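You operate a simulated robot arm through the tools that you are given. There is no shell and no other tool. Be economical: measure what you need, move in short steps, check, and stop when the job is done.

Carry out the task below with a simulated robot arm. There is one attempt and no reset: what you move stays moved.

## Task
Gauge both green blocks and clamp the worn one in the small vice.
Fine: full size reads 20 MM; that block stays on its peg; both gauge arms end parked.

Only the result counts: the job must be done as asked and must still hold three seconds after the hand-in. Knocking over, shifting, dropping, spilling or breaking anything else fails it.

## Robot
A 6-joint arm with a two-finger parallel gripper, fixed in place. Base frame: the origin is at the foot of the arm, x ahead of it, y to its left, z up; the work surface is at about z = 0. Lengths are in m, angles in degrees, forces in N, time in s.
With the tool pointing down near the work surface it reaches from about 0.18 to 0.46 m from the base axis. Its first joint turns from -70.0 to 70.0 degrees. Payload 1.9 kg.
Tool frame: the origin (TCP) lies between the finger pads and is the grasp point; the fingertips stand 0.023 m ahead of it; z points along the fingers, y is the line along which they close. Largest opening 0.094 m; finger width 0.038, thickness 0.01; the body of the gripper, 0.054 by 0.096 m, starts 0.039 m behind the TCP.
Orientation is that of the tool frame in the base frame, as a unit quaternion [x, y, z, w]. With the fingers straight down and closing along the base's y, the tool's x points along the base's -x, its y along +y and its z along -z.

## Interface
- The arm moves only by the tool arm_command. Its argument "plan" is a list of rows, each a list of 7 numbers: the shift along the tool's x, y, z in units of 400 mm (1.0 is 400 mm), then the turn, a rotation vector about the tool's x, y, z in units of 45 degrees (1.0 is 45 degrees), then the gripper command, from -1 (fully open) to 1 (shut), values between in proportion. In form: [[tx, ty, tz, wx, wy, wz, grip], ...]. A call has 1 to 20 rows; each row is the pose to reach, as a shift and turn from the pose commanded when the call began, along the tool's axes at that moment. A call with a number of a shift or a turn outside -1 to 1 is refused whole. A row lasts 0.2 s, in which the tool goes at most 0.05 m and 8.6 degrees; a call with a longer step from one row to the next is refused whole, and so is a gripper value outside its range. Where a pose cannot be reached the arm comes as near as it can. A force on the tool above 40 N (or 10 N above the force at the start of the call, whichever is more), or a blocked arm, ends the call early, and 0.2 s more pass. The fingers move at their own pace (about 0.108 m/s each) and stop on an object; they squeeze with about 43 N. The grip force told is the motor's: it shows also when the fingers shut on nothing. Time passes only in rows, and 0.2 s behind the last, so rows that repeat a pose let the fingers close. The reply holds the time, the measured pose of the TCP, the force on the tool along the base axes, the opening and the grip force, in the units named above and with some noise, with the torque about the TCP (base axes, N m) and any sound that the robot's microphone picked up, and new pictures: "views" is both (left out), scene, wrist or none.
- Cameras (640 x 400 px; columns grow to the right, rows downward): "scene" is fixed at [0.05, 0.2974, 0.4301]; the picture's right is [-0.85, -0.52, 0.00], its down [-0.31, 0.51, -0.80] and it looks along [0.42, -0.68, -0.59] (base axes); focal length 214 px, centre (320, 200). "wrist" rides on the gripper at [0.086, 0.016, -0.075] in the tool frame; the picture's right is [-0.18, 0.98, 0.00], its down [-0.58, -0.11, -0.81] and it looks along [-0.79, -0.15, 0.59] (tool axes); focal length 243 px, centre (320, 200). There is no depth. A picture from a camera that has moved, and an enlarged one, comes with that camera's place and axes in the base frame and with its lens. The place of the scene camera against the robot may be out by one fixed shift of up to 0.018 m in any direction.
- close_up(camera, box): a new picture of the part [left, top, right, bottom] of that camera's present view, enlarged. No time passes.
- sign_off(): hands the job in; it is judged then, once.

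Go step by step. Nothing tells you positions but the pictures and the camera data: compare them with the known pose of the tool, close in by small moves and look again before you grip or let go. The budget is 120 turns and 200 pictures, counting those below and the enlarged ones. Unless the task says otherwise, let go and move clear before handing in.

The tools are called after "Call:" by a JSON object that holds its "op" and its "data". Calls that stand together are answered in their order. arm_command: Moves the arm, as the interface text tells. Its arguments: {"type":"object","properties":{"plan":{"type":"array","items":{"type":"array","items":{"type":"number"}}},"views":{"type":"string","enum":["both","scene","wrist","none"]}},"required":["plan"]} The other tools are called the same way: close_up (camera, box) takes an enlarged picture of a part of a camera's view; sign_off () hands the job in.

At the start:

```text
t: 0.0
position: [0.3088, -0.05, 0.3207]
tcp_rot: [0.001, 1.0, 0.002, 0.001]
force: [0.2, 0.6, -0.1]
ft_torque: [-0.01, -0.03, 0.02]
grip_width: 0.0938
finger_force: 0.0
```

scene: 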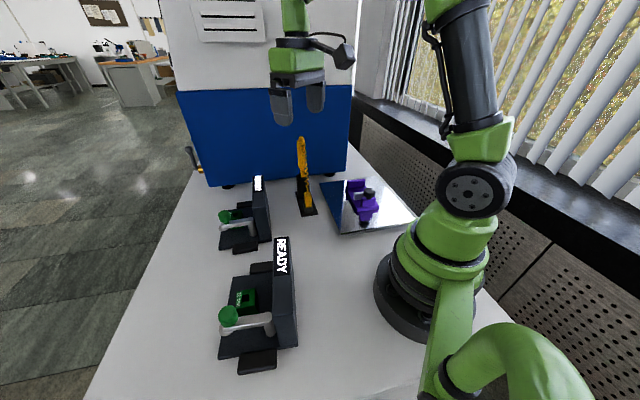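
wrist: 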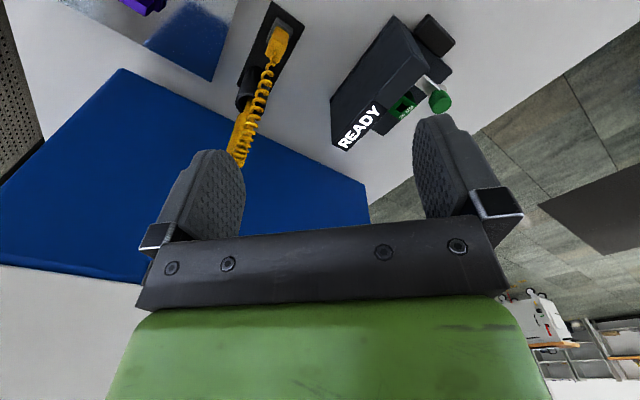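

I see two dark gauge stations with green blocks, a yellow coiled thing on a stand, and a purple vice on a mirror-like plate. I'll look closer first.

Call:
{"op": "close_up", "data": {"camera": "scene", "box": [200, 220, 320, 380]}}

Call:
{"op": "close_up", "data": {"camera": "scene", "box": [200, 160, 300, 260]}}

Call:
{"op": "close_up", "data": {"camera": "scene", "box": [280, 130, 420, 240]}}

Call:
{"op": "close_up", "data": {"camera": "wrist", "box": [300, 0, 480, 160]}}

```text
2.50 times, centred on (260, 300) of scene
camera zoom: at [0.05, 0.2974, 0.4301], right [-0.85, -0.52, 0.0], down [-0.31, 0.51, -0.8], along [0.42, -0.68, -0.59], focal length 536 px, centre (470, -50)
```

zoom: 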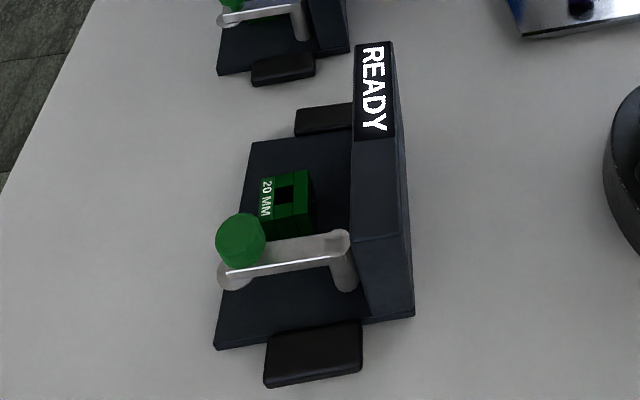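

```text
4.00 times, centred on (250, 210) of scene
camera zoom: at [0.05, 0.2974, 0.4301], right [-0.85, -0.52, 0.0], down [-0.31, 0.51, -0.8], along [0.42, -0.68, -0.59], focal length 858 px, centre (600, 160)
```

zoom: 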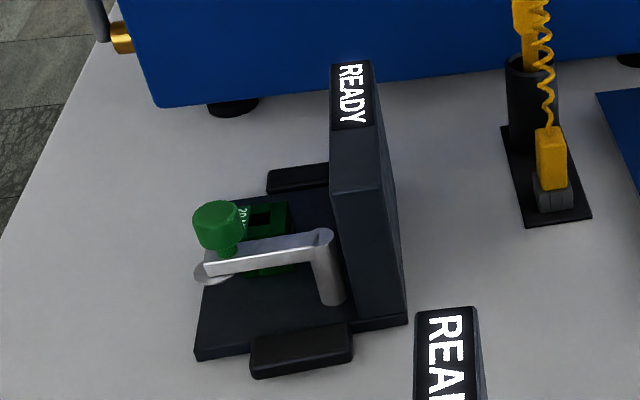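

```text
3.64 times, centred on (350, 185) of scene
camera zoom: at [0.05, 0.2974, 0.4301], right [-0.85, -0.52, 0.0], down [-0.31, 0.51, -0.8], along [0.42, -0.68, -0.59], focal length 780 px, centre (211, 254)
```

zoom: 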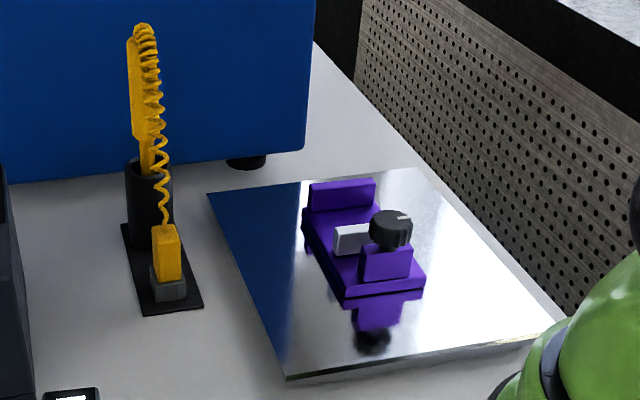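

```text
2.50 times, centred on (390, 80) of wrist
camera zoom: at [0.2227, -0.033, 0.3953], right [0.19, 0.98, 0.0], down [0.58, -0.11, 0.81], along [0.79, -0.15, -0.59], focal length 606 px, centre (145, 500)
```

zoom: 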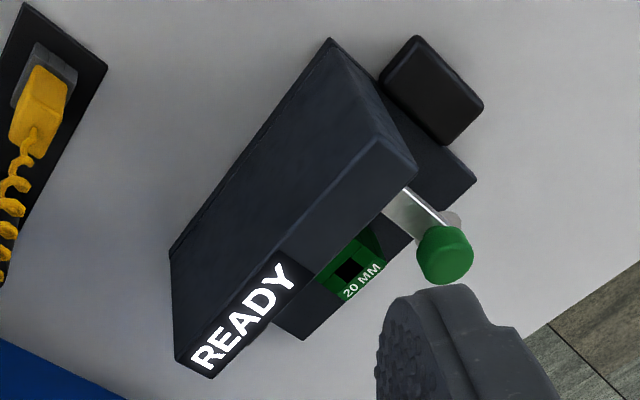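

Gauges have a swinging arm with a green knob on a post beside the display box. I'll move above the nearer gauge for a wrist view.

Call:
{"op": "arm_command", "data": {"plan": [[0.01, 0.1, 0.05, 0, 0, 0, -1], [0.02, 0.2, 0.1, 0, 0, 0, -1], [0.03, 0.3, 0.15, 0, 0, 0, -1], [0.05, 0.4, 0.2, 0, 0, 0, -1], [0.06, 0.5, 0.22, 0, 0, 0, -1], [0.075, 0.6, 0.25, 0, 0, 0, -1], [0.075, 0.6, 0.25, 0, 0, 0, -1]]}}

```text
t: 1.6
position: [0.2794, 0.1916, 0.2202]
tcp_rot: [0.001, 1.0, 0.001, 0.0]
force: [-0.2, 0.2, 0.1]
ft_torque: [0.0, -0.04, 0.03]
grip_width: 0.0942
finger_force: 0.0
camera wrist: at [0.1932, 0.2076, 0.2953], right [0.19, 0.98, 0.0], down [0.58, -0.11, 0.81], along [0.79, -0.15, -0.59], focal length 243 px, centre (320, 200)
```

scene: 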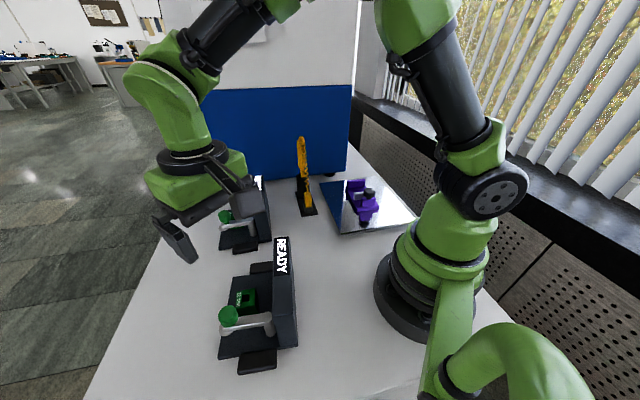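
wrist: 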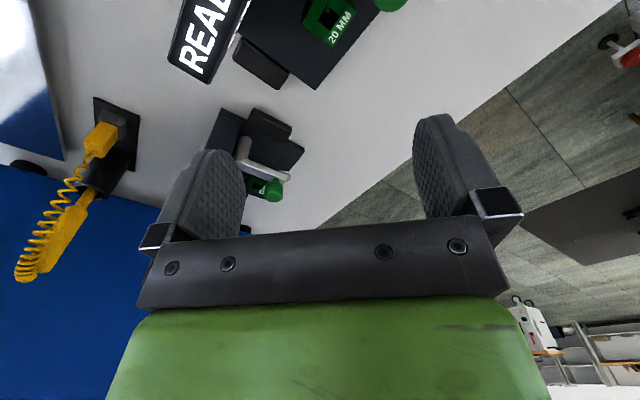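

The near gauge is at the top edge of the wrist view; I'll tilt the tool so the camera looks down on it.

Call:
{"op": "arm_command", "data": {"plan": [[0.05, 0, -0.02, 0, 0.17, 0, -1], [0.1, 0, -0.04, 0, 0.34, 0, -1], [0.14, 0, -0.06, 0, 0.51, 0, -1], [0.18, 0, -0.08, 0, 0.68, 0, -1], [0.18, 0, -0.08, 0, 0.68, 0, -1]], "views": "wrist"}}

Call:
{"op": "close_up", "data": {"camera": "wrist", "box": [160, 0, 480, 200]}}

```text
t: 2.8
position: [0.2076, 0.19, 0.2536]
tcp_rot: [0.001, 0.965, 0.001, -0.264]
force: [-0.6, 0.1, 0.2]
ft_torque: [0.04, -0.01, 0.02]
grip_width: 0.0939
finger_force: 0.1
camera wrist: at [0.1718, 0.2068, 0.3614], right [0.16, 0.98, -0.09], down [0.91, -0.11, 0.4], along [0.38, -0.15, -0.91], focal length 243 px, centre (320, 200)
```

wrist: 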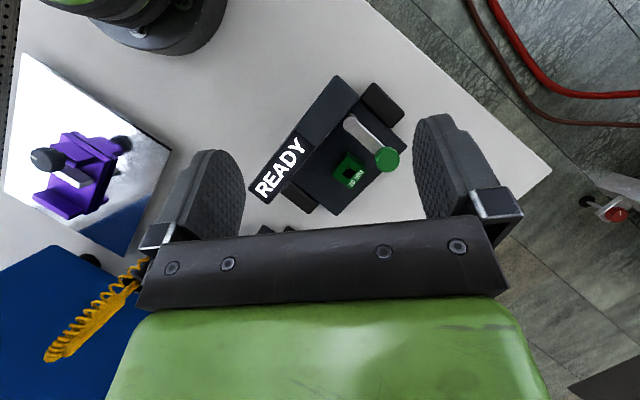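

```text
2.00 times, centred on (320, 100) of wrist
camera zoom: at [0.1718, 0.2068, 0.3614], right [0.16, 0.98, -0.09], down [0.91, -0.11, 0.4], along [0.38, -0.15, -0.91], focal length 485 px, centre (320, 400)
```

zoom: 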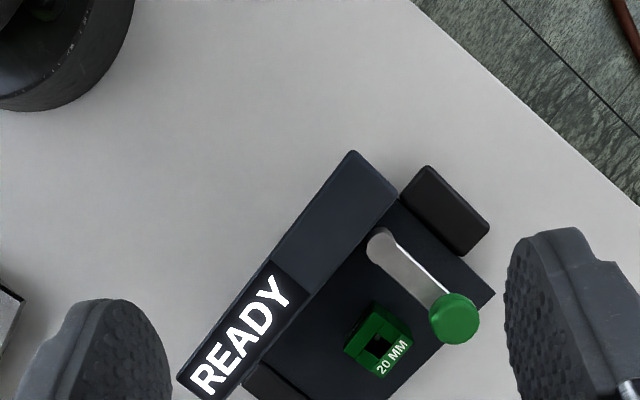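

Good view of gauge 1. I'll zoom in further to understand the block and arm.

Call:
{"op": "close_up", "data": {"camera": "wrist", "box": [310, 90, 430, 220]}}

Call:
{"op": "close_up", "data": {"camera": "scene", "box": [210, 270, 290, 350]}}

Call:
{"op": "close_up", "data": {"camera": "wrist", "box": [0, 80, 180, 260]}}

```text
3.08 times, centred on (370, 155) of wrist
camera zoom: at [0.1718, 0.2068, 0.3614], right [0.16, 0.98, -0.09], down [0.91, -0.11, 0.4], along [0.38, -0.15, -0.91], focal length 746 px, centre (166, 338)
```

zoom: 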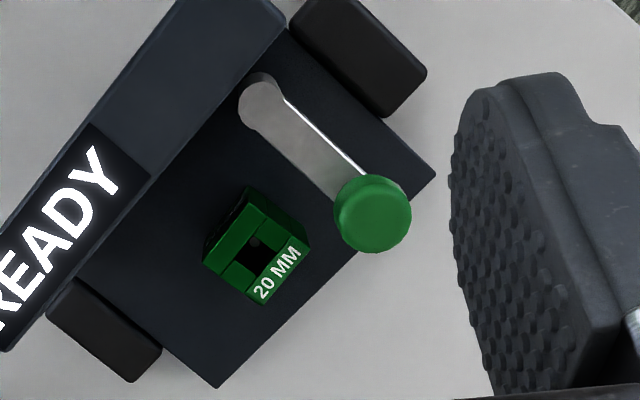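

```text
5.00 times, centred on (250, 310) of scene
camera zoom: at [0.05, 0.2974, 0.4301], right [-0.85, -0.52, 0.0], down [-0.31, 0.51, -0.8], along [0.42, -0.68, -0.59], focal length 1072 px, centre (670, -350)
```

zoom: 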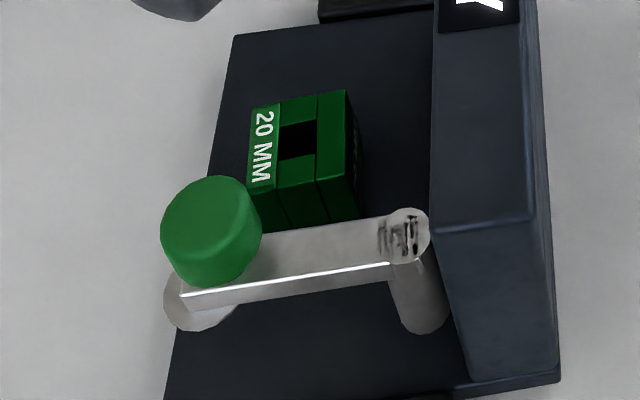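

```text
2.22 times, centred on (90, 170) of wrist
camera zoom: at [0.1718, 0.2068, 0.3614], right [0.16, 0.98, -0.09], down [0.91, -0.11, 0.4], along [0.38, -0.15, -0.91], focal length 539 px, centre (831, 267)
```

zoom: 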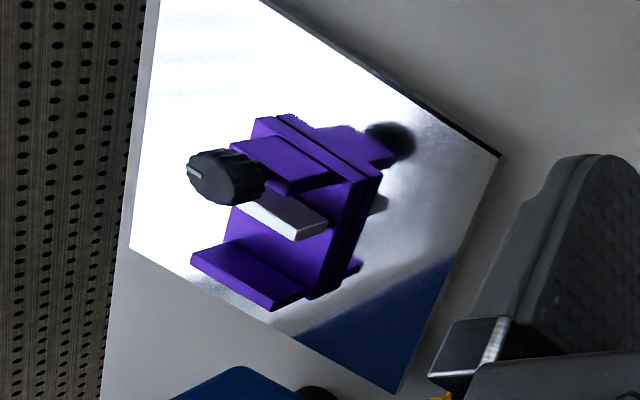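

The arm top sits near z≈0.073, knob top ≈0.088 at about (0.244, 0.245), block top ≈0.05 at (0.265, 0.20), post at (0.202, 0.209). I'll straighten the tool and go above the knob.

Call:
{"op": "arm_command", "data": {"plan": [[-0.035, 0.035, 0.015, 0, -0.17, 0, -1], [-0.07, 0.07, 0.03, 0, -0.34, 0, -1], [-0.105, 0.105, 0.045, 0, -0.51, 0, -1], [-0.14, 0.1375, 0.0625, 0, -0.68, 0, -1], [-0.14, 0.1375, 0.0625, 0, -0.68, 0, -1]], "views": "none"}}

Call:
{"op": "arm_command", "data": {"plan": [[0, 0, 0, 0, 0, -0.18, -0.6], [0, 0, 0, 0, 0, -0.36, -0.2], [0, 0, 0, 0, 0, -0.54, -0.1], [0, 0, 0, 0, 0, -0.72, -0.1], [0, 0, 0, 0, 0, -0.89, -0.1], [0, 0, 0, 0, 0, -0.89, -0.1]]}}

```text
t: 4.0
position: [0.2445, 0.2448, 0.205]
tcp_rot: [0.001, 1.0, 0.0, 0.0]
force: [0.6, 0.2, -0.2]
ft_torque: [0.01, 0.0, 0.03]
grip_width: 0.0941
finger_force: 0.0
```

```text
t: 5.4
position: [0.2444, 0.2442, 0.205]
tcp_rot: [-0.342, 0.94, 0.0, 0.001]
force: [0.3, -0.3, -0.1]
ft_torque: [-0.02, 0.0, -0.02]
grip_width: 0.0519
finger_force: 0.1
camera wrist: at [0.1672, 0.202, 0.277], right [-0.49, 0.87, 0.0], down [0.51, 0.29, 0.81], along [0.7, 0.4, -0.59], focal length 243 px, centre (320, 200)
```

scene: 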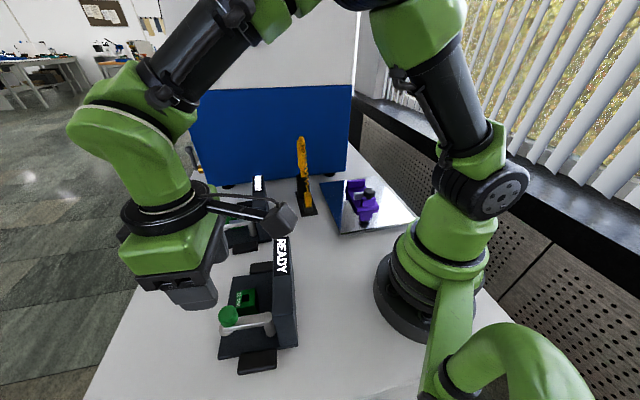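
wrist: 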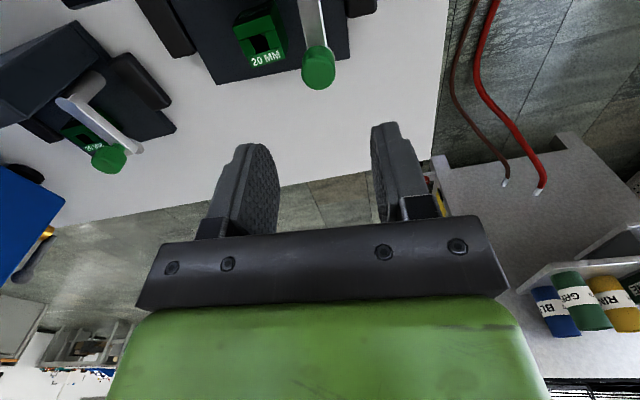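

Knob is laterally aligned; it sits about 8 mm back toward the post. Descend partway and check.

Call:
{"op": "arm_command", "data": {"plan": [[0.01, 0, 0.08, 0, 0, 0, 0.1], [0.02, 0, 0.14, 0, 0, 0, 0.1], [0.02, 0, 0.19, 0, 0, 0, 0.1], [0.02, 0, 0.19, 0, 0, 0, 0.1]]}}

```text
t: 6.4
position: [0.2381, 0.2394, 0.1271]
tcp_rot: [-0.342, 0.94, 0.001, 0.001]
force: [0.2, 0.1, -0.7]
ft_torque: [0.01, -0.01, 0.0]
grip_width: 0.0424
finger_force: 0.0
camera wrist: at [0.1624, 0.1976, 0.2015], right [-0.49, 0.87, 0.0], down [0.51, 0.29, 0.81], along [0.7, 0.4, -0.59], focal length 243 px, centre (320, 200)
```

scene: 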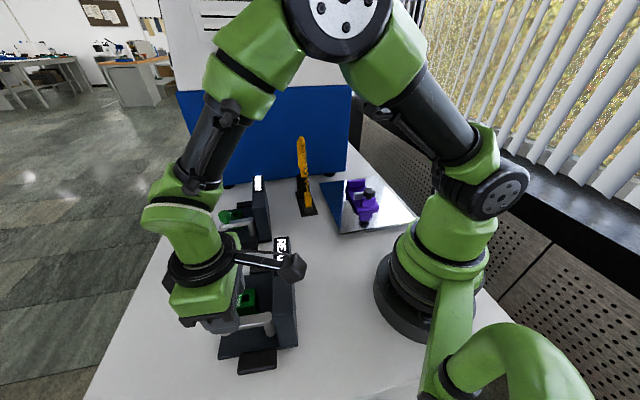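
wrist: 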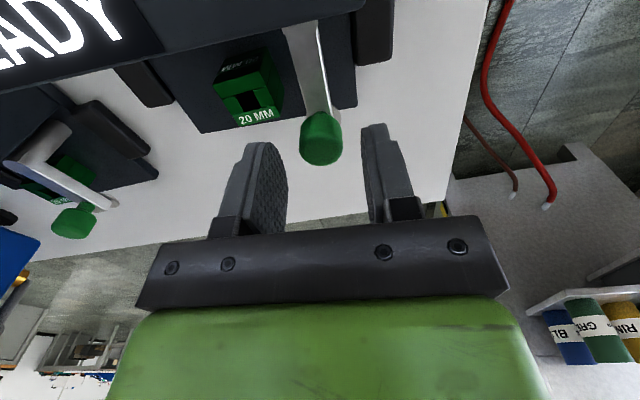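

The knob appears nearer to (0.245, 0.245) with top ≈0.093; I'll shift forward and descend a bit, then check by enlarged view.

Call:
{"op": "arm_command", "data": {"plan": [[-0.02, 0, 0.02, 0, 0, 0, 0.1], [-0.02, 0, 0.05, 0, 0, 0, 0.1], [-0.02, 0, 0.05, 0, 0, 0, 0.1]], "views": "wrist"}}

Call:
{"op": "close_up", "data": {"camera": "scene", "box": [160, 220, 320, 380]}}

```text
t: 7.2
position: [0.2444, 0.245, 0.1061]
tcp_rot: [-0.342, 0.94, 0.001, 0.001]
force: [-0.7, 0.4, 0.3]
ft_torque: [0.02, 0.0, -0.02]
grip_width: 0.0423
finger_force: 0.1
camera wrist: at [0.168, 0.2026, 0.1807], right [-0.49, 0.87, 0.0], down [0.51, 0.29, 0.81], along [0.7, 0.4, -0.59], focal length 243 px, centre (320, 200)
```

wrist: 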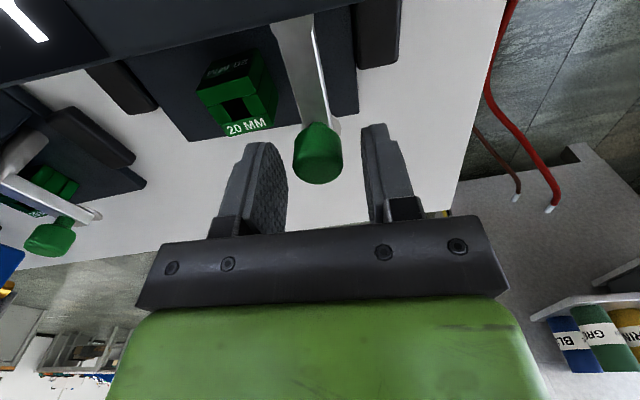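

```text
2.50 times, centred on (240, 300) of scene
camera zoom: at [0.05, 0.2974, 0.4301], right [-0.85, -0.52, 0.0], down [-0.31, 0.51, -0.8], along [0.42, -0.68, -0.59], focal length 536 px, centre (520, -50)
```

zoom: 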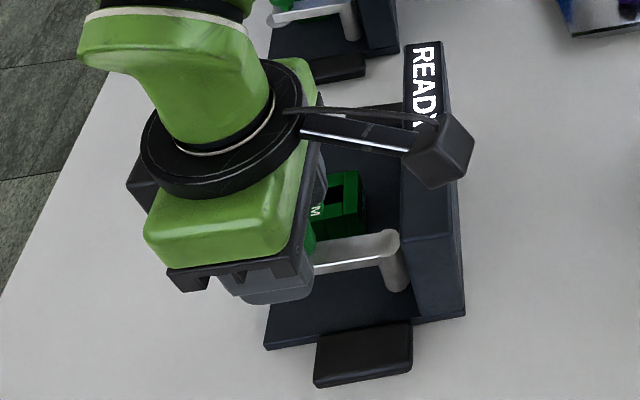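

Well aligned. Lower and close on the knob.

Call:
{"op": "arm_command", "data": {"plan": [[-0.007, 0, 0.02, 0, 0, 0, 0.1], [-0.007, 0, 0.036, 0, 0, 0, 0.1], [-0.007, 0, 0.036, 0, 0, 0, 1], [-0.007, 0, 0.036, 0, 0, 0, 1]], "views": "both"}}

```text
t: 8.2
position: [0.2469, 0.2458, 0.0915]
tcp_rot: [-0.342, 0.94, 0.0, 0.002]
force: [9.1, -13.6, 5.5]
ft_torque: [-0.1, -0.08, 0.27]
grip_width: 0.025
finger_force: 42.9
camera wrist: at [0.1696, 0.2039, 0.166], right [-0.49, 0.87, 0.0], down [0.51, 0.29, 0.81], along [0.7, 0.4, -0.59], focal length 243 px, centre (320, 200)
```

scene: 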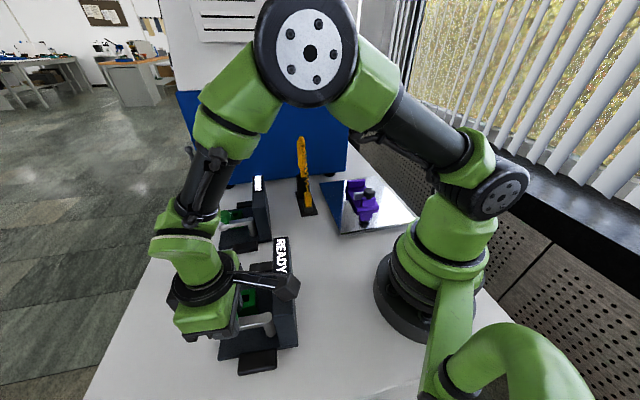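
wrist: 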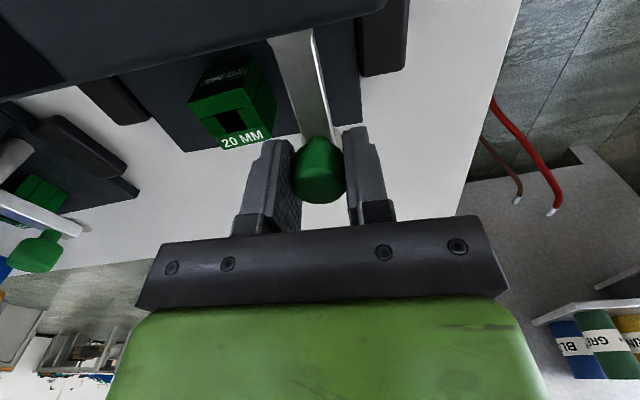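

The knob is gripped (25 mm). I'll swing slowly along the arc towards the block, 16° first, watching the force.

Call:
{"op": "arm_command", "data": {"plan": [[0.0004, -0.0101, 0, 0, 0, 0.089, 1], [0.0014, -0.0202, 0, 0, 0, 0.178, 1], [0.0032, -0.0301, 0, 0, 0, 0.267, 1], [0.0056, -0.04, 0, 0, 0, 0.356, 1]]}}

```text
t: 9.2
position: [0.2535, 0.234, 0.0934]
tcp_rot: [-0.205, 0.979, 0.0, 0.0]
force: [-3.8, 7.9, -0.4]
ft_torque: [0.14, -0.22, -0.44]
grip_width: 0.0253
finger_force: 43.2
camera wrist: at [0.1681, 0.2138, 0.1668], right [-0.23, 0.97, 0.0], down [0.58, 0.13, 0.81], along [0.79, 0.18, -0.59], focal length 243 px, centre (320, 200)
```

scene: 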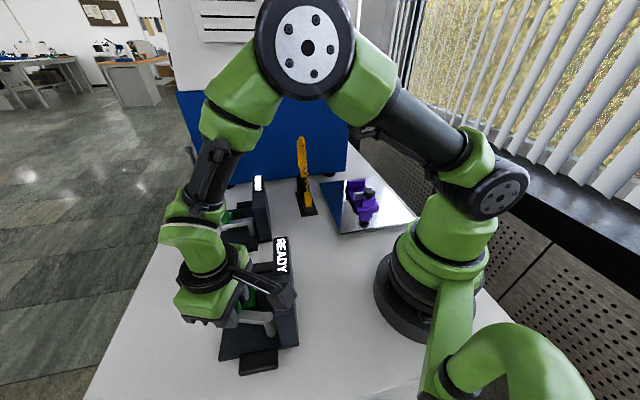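
wrist: 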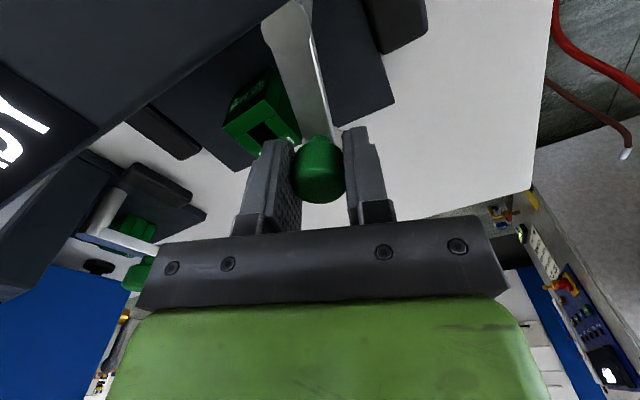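

The arm swings with mild drag. Continue another 16°.

Call:
{"op": "arm_command", "data": {"plan": [[0.0004, -0.0101, 0, 0, 0, 0.089, 1], [0.0014, -0.0202, 0, 0, 0, 0.178, 1], [0.0032, -0.0301, 0, 0, 0, 0.267, 1], [0.0056, -0.04, 0, 0, 0, 0.356, 1]]}}

Call:
{"op": "close_up", "data": {"camera": "scene", "box": [200, 220, 320, 380]}}

```text
t: 10.2
position: [0.2592, 0.2164, 0.0928]
tcp_rot: [-0.068, 0.998, 0.0, 0.001]
force: [-2.5, 6.3, 0.2]
ft_torque: [0.11, -0.34, -0.36]
grip_width: 0.0252
finger_force: 43.1
camera wrist: at [0.1712, 0.2221, 0.1669], right [0.05, 1.0, 0.0], down [0.59, -0.03, 0.81], along [0.81, -0.04, -0.59], focal length 243 px, centre (320, 200)
```

scene: 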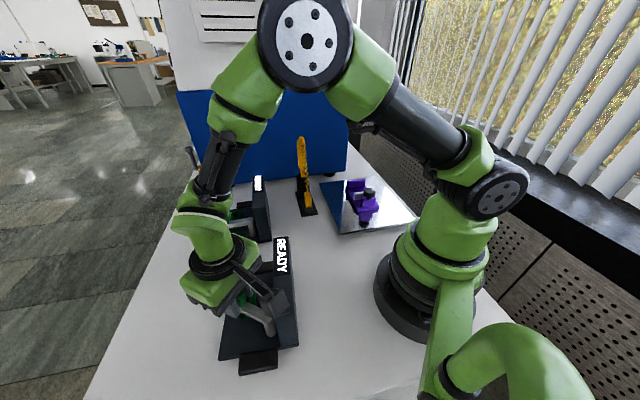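
wrist: 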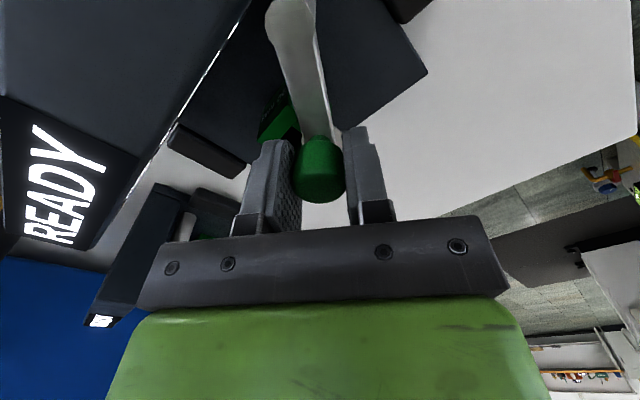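

```text
2.50 times, centred on (260, 300) of scene
camera zoom: at [0.05, 0.2974, 0.4301], right [-0.85, -0.52, 0.0], down [-0.31, 0.51, -0.8], along [0.42, -0.68, -0.59], focal length 536 px, centre (470, -50)
```

zoom: 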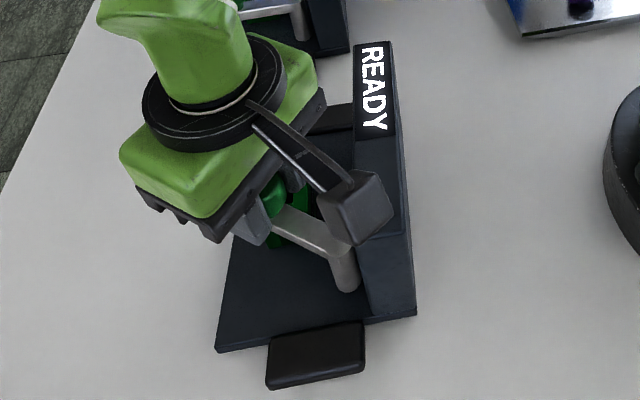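

Display still reads READY and the arm is about to meet the block. Continue carefully.

Call:
{"op": "arm_command", "data": {"plan": [[0.0004, -0.0101, 0, 0, 0, 0.089, 1], [0.0014, -0.0202, 0, 0, 0, 0.178, 1]]}}

```text
t: 10.8
position: [0.2607, 0.2075, 0.0935]
tcp_rot: [0.0, 1.0, 0.001, 0.001]
force: [-0.5, 1.1, 0.1]
ft_torque: [0.14, -0.54, -0.11]
grip_width: 0.0252
finger_force: 43.2
camera wrist: at [0.1733, 0.2261, 0.1673], right [0.19, 0.98, 0.0], down [0.58, -0.11, 0.81], along [0.79, -0.15, -0.59], focal length 243 px, centre (320, 200)
```

scene: 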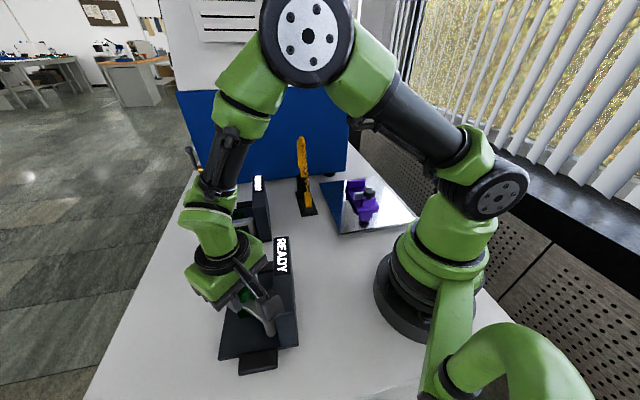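
wrist: 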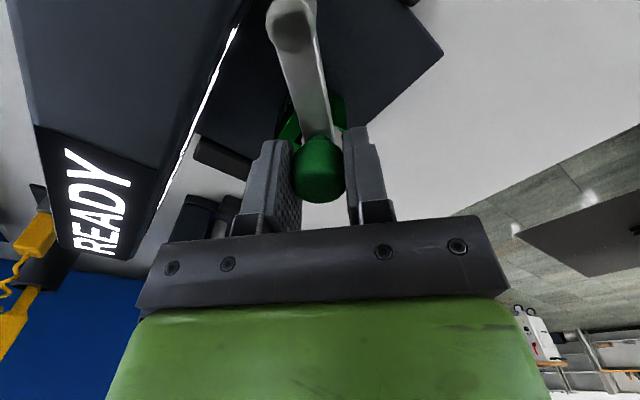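

The arm passes over the block. Continue a few degrees.

Call:
{"op": "arm_command", "data": {"plan": [[0.0004, -0.0101, 0, 0, 0, 0.089, 1], [0.0014, -0.0202, 0, 0, 0, 0.178, 1], [0.0014, -0.0202, 0, 0, 0, 0.178, 1]]}}

```text
t: 11.6
position: [0.2604, 0.2014, 0.0932]
tcp_rot: [0.071, 0.997, 0.001, 0.001]
force: [0.8, -0.1, 0.0]
ft_torque: [0.05, -0.68, 0.05]
grip_width: 0.0252
finger_force: 43.5
camera wrist: at [0.176, 0.2303, 0.1674], right [0.32, 0.95, 0.0], down [0.56, -0.19, 0.81], along [0.76, -0.26, -0.59], focal length 243 px, centre (320, 200)
```

scene: 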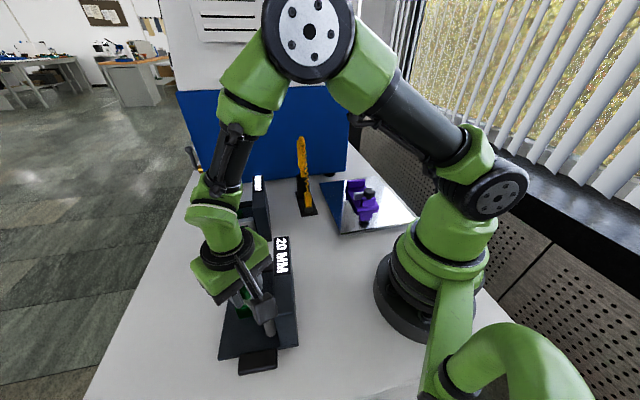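
wrist: 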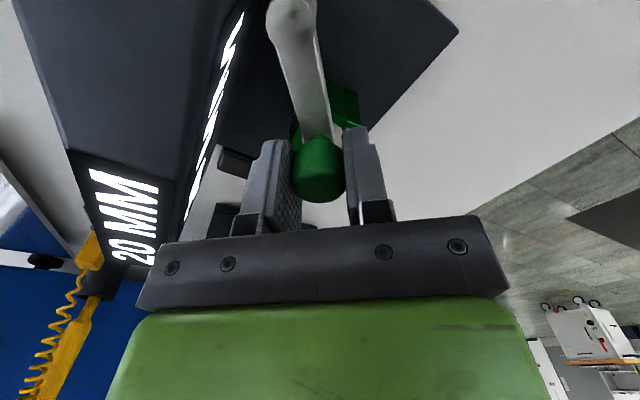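

The display changed; let me read it precisely.

Call:
{"op": "close_up", "data": {"camera": "wrist", "box": [60, 140, 190, 290]}}

Call:
{"op": "close_up", "data": {"camera": "scene", "box": [220, 150, 320, 290]}}

```text
2.67 times, centred on (125, 215) of wrist
camera zoom: at [0.176, 0.2303, 0.1674], right [0.32, 0.95, 0.0], down [0.56, -0.19, 0.81], along [0.76, -0.26, -0.59], focal length 647 px, centre (840, 160)
```

zoom: 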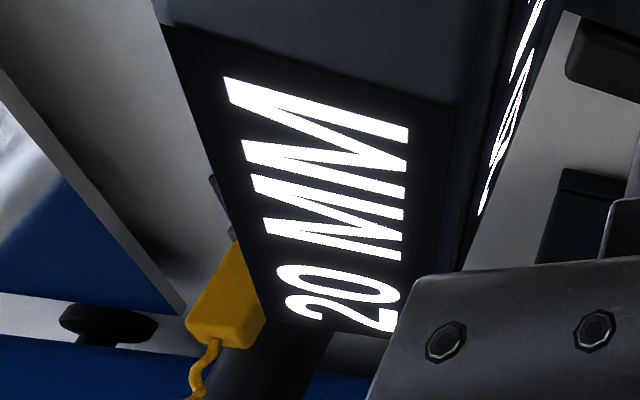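

```text
2.86 times, centred on (270, 220) of scene
camera zoom: at [0.05, 0.2974, 0.4301], right [-0.85, -0.52, 0.0], down [-0.31, 0.51, -0.8], along [0.42, -0.68, -0.59], focal length 613 px, centre (463, 143)
```

zoom: 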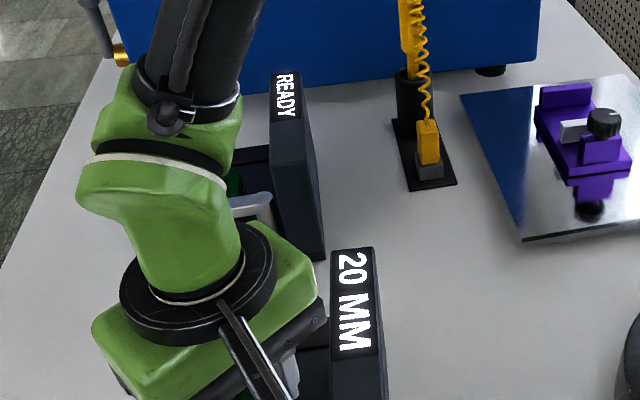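

Gauge 1 reads 20 MM: that block is full size and stays. Now I swing its arm back to the parked position.

Call:
{"op": "arm_command", "data": {"plan": [[0.0008, 0.0152, 0, 0, 0, -0.133, 1], [0.0032, 0.0301, 0, 0, 0, -0.267, 1], [0.0071, 0.0448, 0, 0, 0, -0.4, 1], [0.0125, 0.059, 0, 0, 0, -0.533, 1], [0.0194, 0.0725, 0, 0, 0, -0.667, 1], [0.0277, 0.0852, 0, 0, 0, -0.8, 1], [0.0372, 0.097, 0, 0, 0, -0.933, 1]], "views": "none"}}

Call:
{"op": "arm_command", "data": {"plan": [[0.0004, 0.0076, 0, 0, 0, -0.067, 1], [0.0008, 0.0152, 0, 0, 0, -0.133, 1], [0.0008, 0.0152, 0, 0, 0, -0.133, 1]]}}

```text
t: 13.2
position: [0.2489, 0.2421, 0.0934]
tcp_rot: [-0.292, 0.956, 0.0, 0.002]
force: [4.6, -3.9, -0.7]
ft_torque: [-0.46, 0.5, 0.36]
grip_width: 0.0252
finger_force: 43.3
```

```text
t: 14.0
position: [0.2454, 0.2487, 0.0912]
tcp_rot: [-0.341, 0.94, 0.001, 0.0]
force: [5.9, -3.9, 2.2]
ft_torque: [-0.51, 0.58, -0.1]
grip_width: 0.025
finger_force: 42.6
camera wrist: at [0.1692, 0.205, 0.1665], right [-0.49, 0.87, 0.0], down [0.52, 0.29, 0.81], along [0.7, 0.39, -0.59], focal length 243 px, centre (320, 200)
```

scene: 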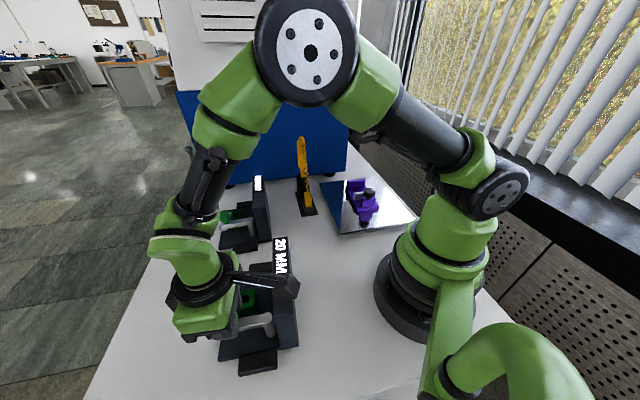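
wrist: 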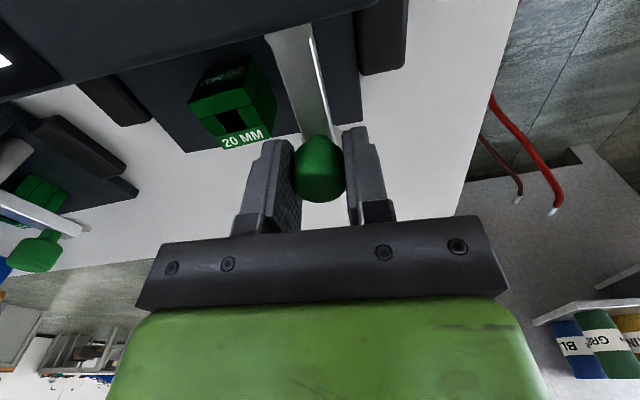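

Parked again. Release, rise, and move toward gauge 2 for a look.

Call:
{"op": "arm_command", "data": {"plan": [[0, 0, 0, 0, 0, 0, 0.1], [0, 0, 0, 0, 0, 0, 0.1], [0, 0, -0.06, 0, 0, 0, 0.1], [0, 0, -0.15, 0, 0, 0, 0.1], [0, 0, -0.25, 0, 0, 0, -0.2], [0, 0, -0.35, 0, 0, 0.15, -0.6], [0, 0, -0.4, 0, 0, 0.3, -1], [0, 0, -0.4, 0, 0, 0.45, -1], [0, 0, -0.4, 0, 0, 0.6, -1], [0, 0, -0.4, 0, 0, 0.75, -1], [0, 0, -0.4, 0, 0, 0.89, -1], [0, 0, -0.4, 0, 0, 0.89, -1]], "views": "scene"}}

Call:
{"op": "close_up", "data": {"camera": "scene", "box": [200, 220, 320, 380]}}

```text
t: 16.6
position: [0.2468, 0.2457, 0.2525]
tcp_rot: [0.003, 1.0, 0.001, 0.001]
force: [0.0, 0.6, -0.2]
ft_torque: [-0.01, 0.0, 0.04]
grip_width: 0.094
finger_force: 0.1
```

scene: 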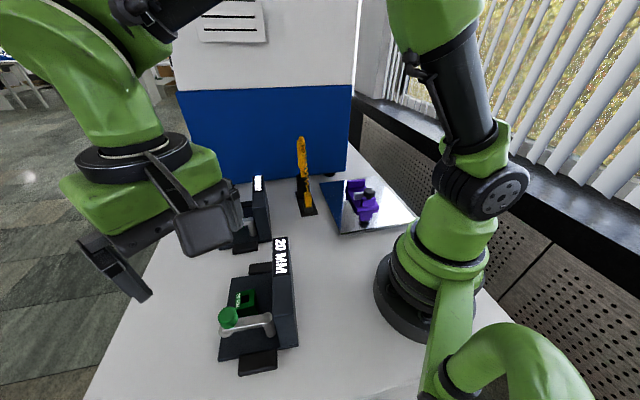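

```text
2.50 times, centred on (260, 300) of scene
camera zoom: at [0.05, 0.2974, 0.4301], right [-0.85, -0.52, 0.0], down [-0.31, 0.51, -0.8], along [0.42, -0.68, -0.59], focal length 536 px, centre (470, -50)
```

zoom: 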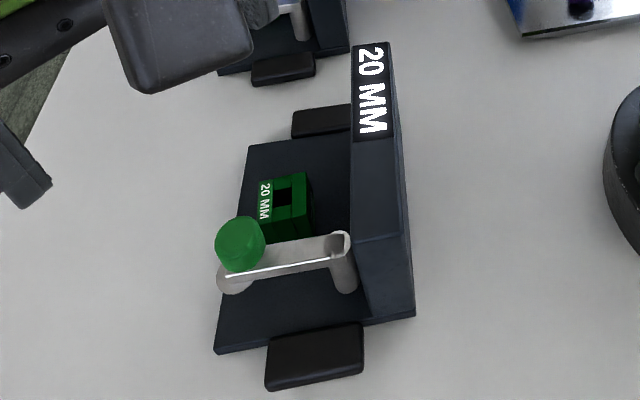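

Gauge 1 is parked and holds 20 MM. Now to gauge 2.

Call:
{"op": "arm_command", "data": {"plan": [[-0.05, -0.1, 0, 0, 0, 0, -1], [-0.1, -0.2, 0, 0, 0, 0, -1], [-0.15, -0.3, 0, 0, 0, 0, -1], [-0.2, -0.4, 0, 0, 0, 0, -1], [-0.25, -0.49, 0, 0, 0, 0, -1], [-0.25, -0.49, 0, 0, 0, 0, -1]], "views": "wrist"}}

Call:
{"op": "close_up", "data": {"camera": "wrist", "box": [220, 20, 420, 180]}}

Call:
{"op": "close_up", "data": {"camera": "scene", "box": [200, 180, 280, 260]}}

```text
t: 18.0
position: [0.3464, 0.0498, 0.2529]
tcp_rot: [0.002, 1.0, 0.001, 0.001]
force: [0.3, 0.9, 0.1]
ft_torque: [-0.01, 0.0, 0.01]
grip_width: 0.0938
finger_force: 0.0
camera wrist: at [0.2592, 0.0662, 0.3263], right [0.19, 0.98, 0.0], down [0.58, -0.11, 0.81], along [0.79, -0.15, -0.59], focal length 243 px, centre (320, 200)
```

wrist: 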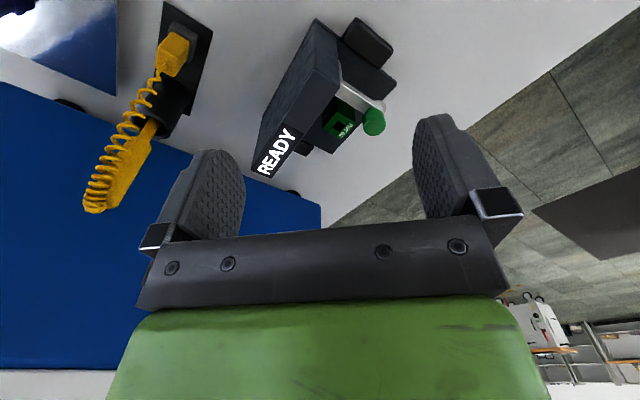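

```text
2.50 times, centred on (320, 100) of wrist
camera zoom: at [0.2592, 0.0662, 0.3263], right [0.19, 0.98, 0.0], down [0.58, -0.11, 0.81], along [0.79, -0.15, -0.59], focal length 606 px, centre (320, 450)
```

zoom: 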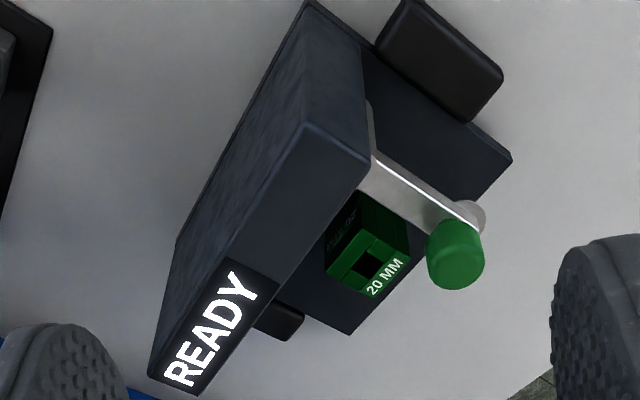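

```text
5.00 times, centred on (240, 220) of scene
camera zoom: at [0.05, 0.2974, 0.4301], right [-0.85, -0.52, 0.0], down [-0.31, 0.51, -0.8], along [0.42, -0.68, -0.59], focal length 1072 px, centre (720, 100)
```

zoom: 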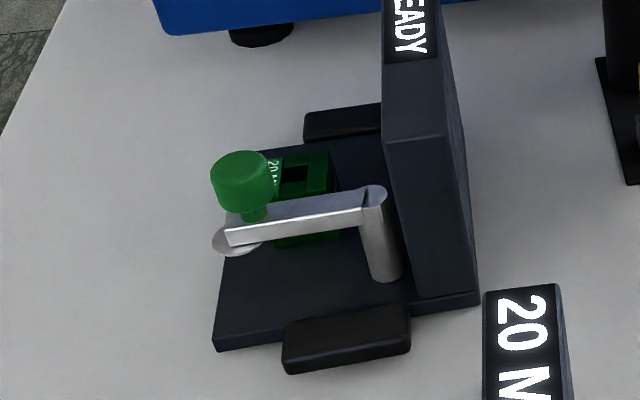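

Gauge 2: knob at about (0.445, 0.0955), post ≈(0.403, 0.056), block ≈(0.465, 0.054), arm direction ≈43°. That's near the reach limit; I'll go above the knob and check.

Call:
{"op": "arm_command", "data": {"plan": [[-0.05, 0.02, 0.03, 0, 0, -0.16, -1], [-0.1, 0.04, 0.06, 0, 0, -0.32, -0.6], [-0.15, 0.06, 0.09, 0, 0, -0.48, -0.2], [-0.2, 0.09, 0.12, 0, 0, -0.64, 0.1], [-0.23, 0.11, 0.15, 0, 0, -0.8, 0.1], [-0.2465, 0.114, 0.18, 0, 0, -0.956, 0.1], [-0.2465, 0.114, 0.18, 0, 0, -0.956, 0.1]]}}

```text
t: 19.6
position: [0.4437, 0.0954, 0.1799]
tcp_rot: [-0.365, 0.931, 0.001, 0.001]
force: [-0.8, -0.3, -0.3]
ft_torque: [-0.03, 0.0, -0.04]
grip_width: 0.0421
finger_force: 0.0
camera wrist: at [0.3703, 0.0494, 0.2538], right [-0.53, 0.85, 0.0], down [0.5, 0.32, 0.81], along [0.68, 0.43, -0.59], focal length 243 px, centre (320, 200)
```

scene: 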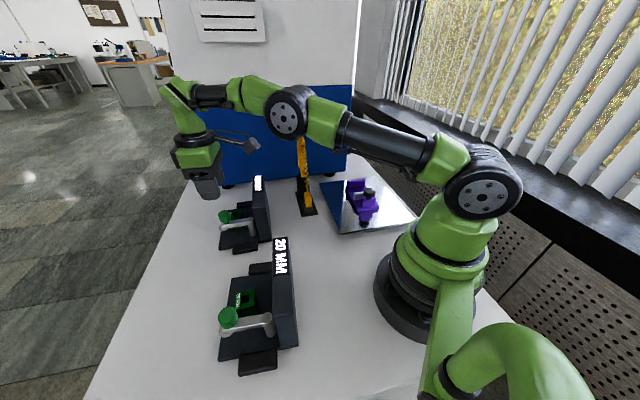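
wrist: 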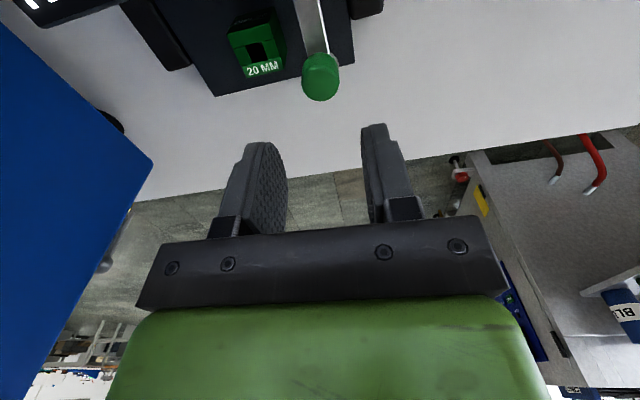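

The arm reaches and the knob is aligned. Descend with the fingers open, checking centring before squeezing.

Call:
{"op": "arm_command", "data": {"plan": [[0, 0, 0.08, 0, 0, 0, 0.1], [0, 0, 0.15, 0, 0, 0, 0.1], [0, 0, 0.185, 0, 0, 0, 0.1], [0, 0, 0.185, 0, 0, 0, 0.1]], "views": "wrist"}}

Call:
{"op": "close_up", "data": {"camera": "wrist", "box": [220, 60, 420, 220]}}

```text
t: 20.6
position: [0.4455, 0.0976, 0.1076]
tcp_rot: [-0.365, 0.931, 0.0, 0.002]
force: [0.3, -0.1, 1.1]
ft_torque: [0.0, -0.03, 0.02]
grip_width: 0.0425
finger_force: 0.1
camera wrist: at [0.3705, 0.0503, 0.1818], right [-0.53, 0.85, 0.0], down [0.5, 0.31, 0.81], along [0.68, 0.43, -0.59], focal length 243 px, centre (320, 200)
```

wrist: 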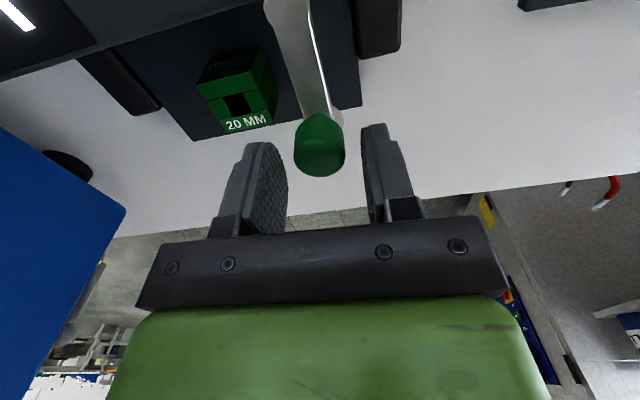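

```text
2.50 times, centred on (320, 140) of wrist
camera zoom: at [0.3705, 0.0503, 0.1818], right [-0.53, 0.85, 0.0], down [0.5, 0.31, 0.81], along [0.68, 0.43, -0.59], focal length 606 px, centre (320, 350)
```

zoom: 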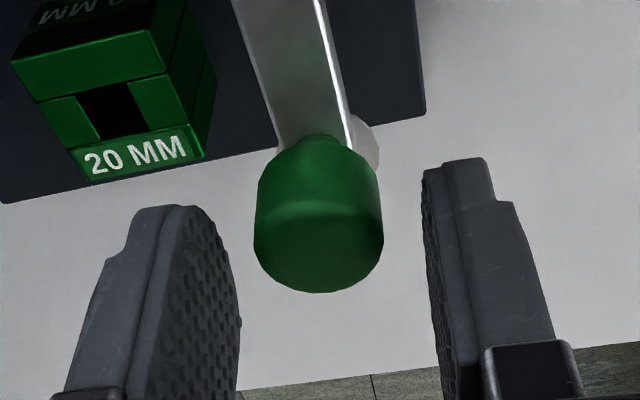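

Nearly centred; fine adjust, descend and close to 27 mm first.

Call:
{"op": "arm_command", "data": {"plan": [[0.005, 0.001, 0.02, 0, 0, 0, 0.1], [0.005, 0.001, 0.04, 0, 0, 0, 0.1], [0.005, 0.001, 0.04, 0, 0, 0, 0.42], [0.005, 0.001, 0.04, 0, 0, 0, 0.42]], "views": "wrist"}}

Call:
{"op": "close_up", "data": {"camera": "wrist", "box": [220, 60, 420, 220]}}

```text
t: 21.6
position: [0.4431, 0.0955, 0.0918]
tcp_rot: [-0.365, 0.931, 0.0, 0.001]
force: [0.4, 0.2, -0.1]
ft_torque: [-0.02, 0.0, -0.04]
grip_width: 0.0275
finger_force: 0.1
camera wrist: at [0.3677, 0.0491, 0.1657], right [-0.53, 0.85, 0.0], down [0.5, 0.31, 0.81], along [0.68, 0.43, -0.59], focal length 243 px, centre (320, 200)
```

wrist: 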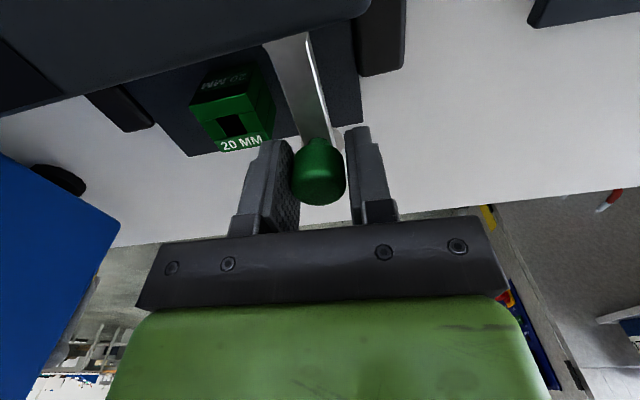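

```text
2.50 times, centred on (320, 140) of wrist
camera zoom: at [0.3677, 0.0491, 0.1657], right [-0.53, 0.85, 0.0], down [0.5, 0.31, 0.81], along [0.68, 0.43, -0.59], focal length 606 px, centre (320, 350)
```

zoom: 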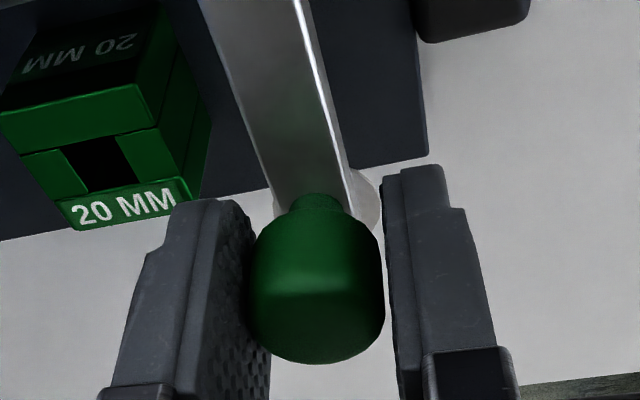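

Knob is caged with no side force. I'll swing with this loose cage, slowly.

Call:
{"op": "arm_command", "data": {"plan": [[0.0008, -0.0152, 0, 0, 0, 0.133, 0.45], [0.0032, -0.0301, 0, 0, 0, 0.267, 0.45], [0.0071, -0.0448, 0, 0, 0, 0.4, 0.45], [0.0125, -0.059, 0, 0, 0, 0.533, 0.45], [0.0194, -0.0725, 0, 0, 0, 0.667, 0.45], [0.0277, -0.0852, 0, 0, 0, 0.8, 0.45], [0.0372, -0.097, 0, 0, 0, 0.933, 0.45], [0.0372, -0.097, 0, 0, 0, 0.933, 0.45]]}}

```text
t: 23.4
position: [0.4574, 0.0574, 0.0904]
tcp_rot: [-0.006, 1.0, 0.0, 0.001]
force: [0.1, -1.4, -0.2]
ft_torque: [-0.04, 0.01, 0.0]
grip_width: 0.0262
finger_force: 0.1
camera wrist: at [0.3714, 0.0725, 0.1648], right [0.17, 0.99, 0.0], down [0.58, -0.1, 0.81], along [0.8, -0.14, -0.59], focal length 243 px, centre (320, 200)
```

scene: 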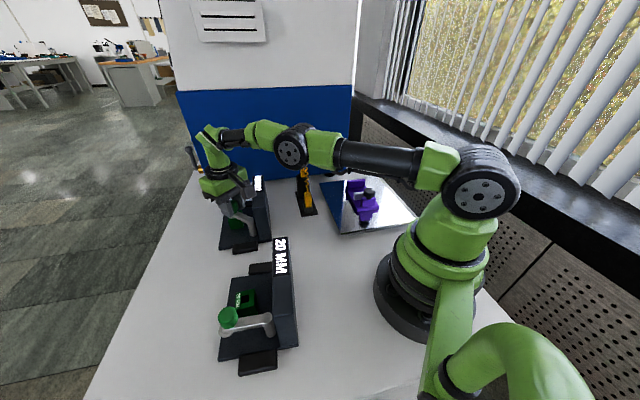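
wrist: 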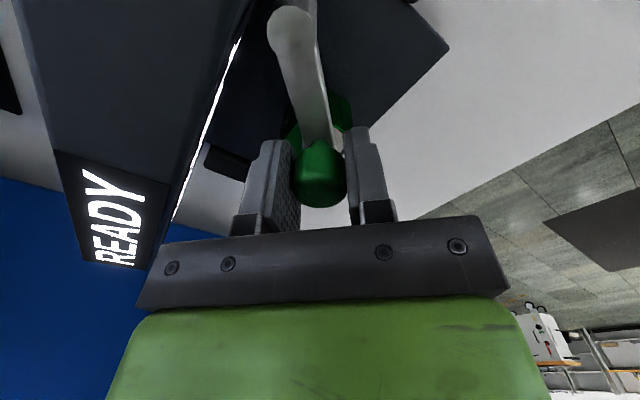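

Good, nearly there. A few more degrees.

Call:
{"op": "arm_command", "data": {"plan": [[0.0002, -0.0076, 0, 0, 0, 0.067, 0.45], [0.0008, -0.0152, 0, 0, 0, 0.133, 0.45], [0.0014, -0.0202, 0, 0, 0, 0.178, 0.45], [0.0014, -0.0202, 0, 0, 0, 0.178, 0.45]], "views": "wrist"}}

Call:
{"op": "close_up", "data": {"camera": "wrist", "box": [40, 120, 240, 290]}}

```text
t: 24.4
position: [0.4567, 0.05, 0.0908]
tcp_rot: [0.062, 0.998, 0.002, 0.002]
force: [0.5, 8.8, 4.2]
ft_torque: [0.16, 0.05, 0.03]
grip_width: 0.0299
finger_force: 4.9
camera wrist: at [0.3734, 0.0771, 0.1647], right [0.31, 0.95, 0.0], down [0.56, -0.18, 0.81], along [0.77, -0.25, -0.59], focal length 243 px, centre (320, 200)
```

wrist: 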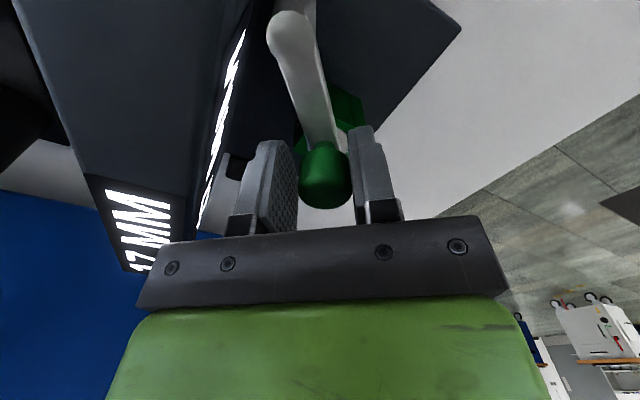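

```text
2.35 times, centred on (140, 205) of wrist
camera zoom: at [0.3734, 0.0771, 0.1647], right [0.31, 0.95, 0.0], down [0.56, -0.18, 0.81], along [0.77, -0.25, -0.59], focal length 571 px, centre (744, 188)
```

zoom: 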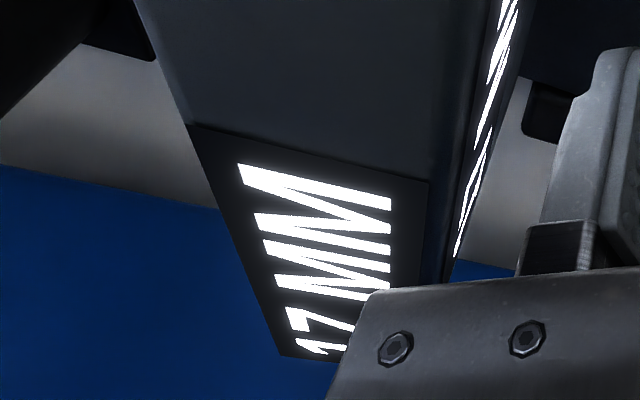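

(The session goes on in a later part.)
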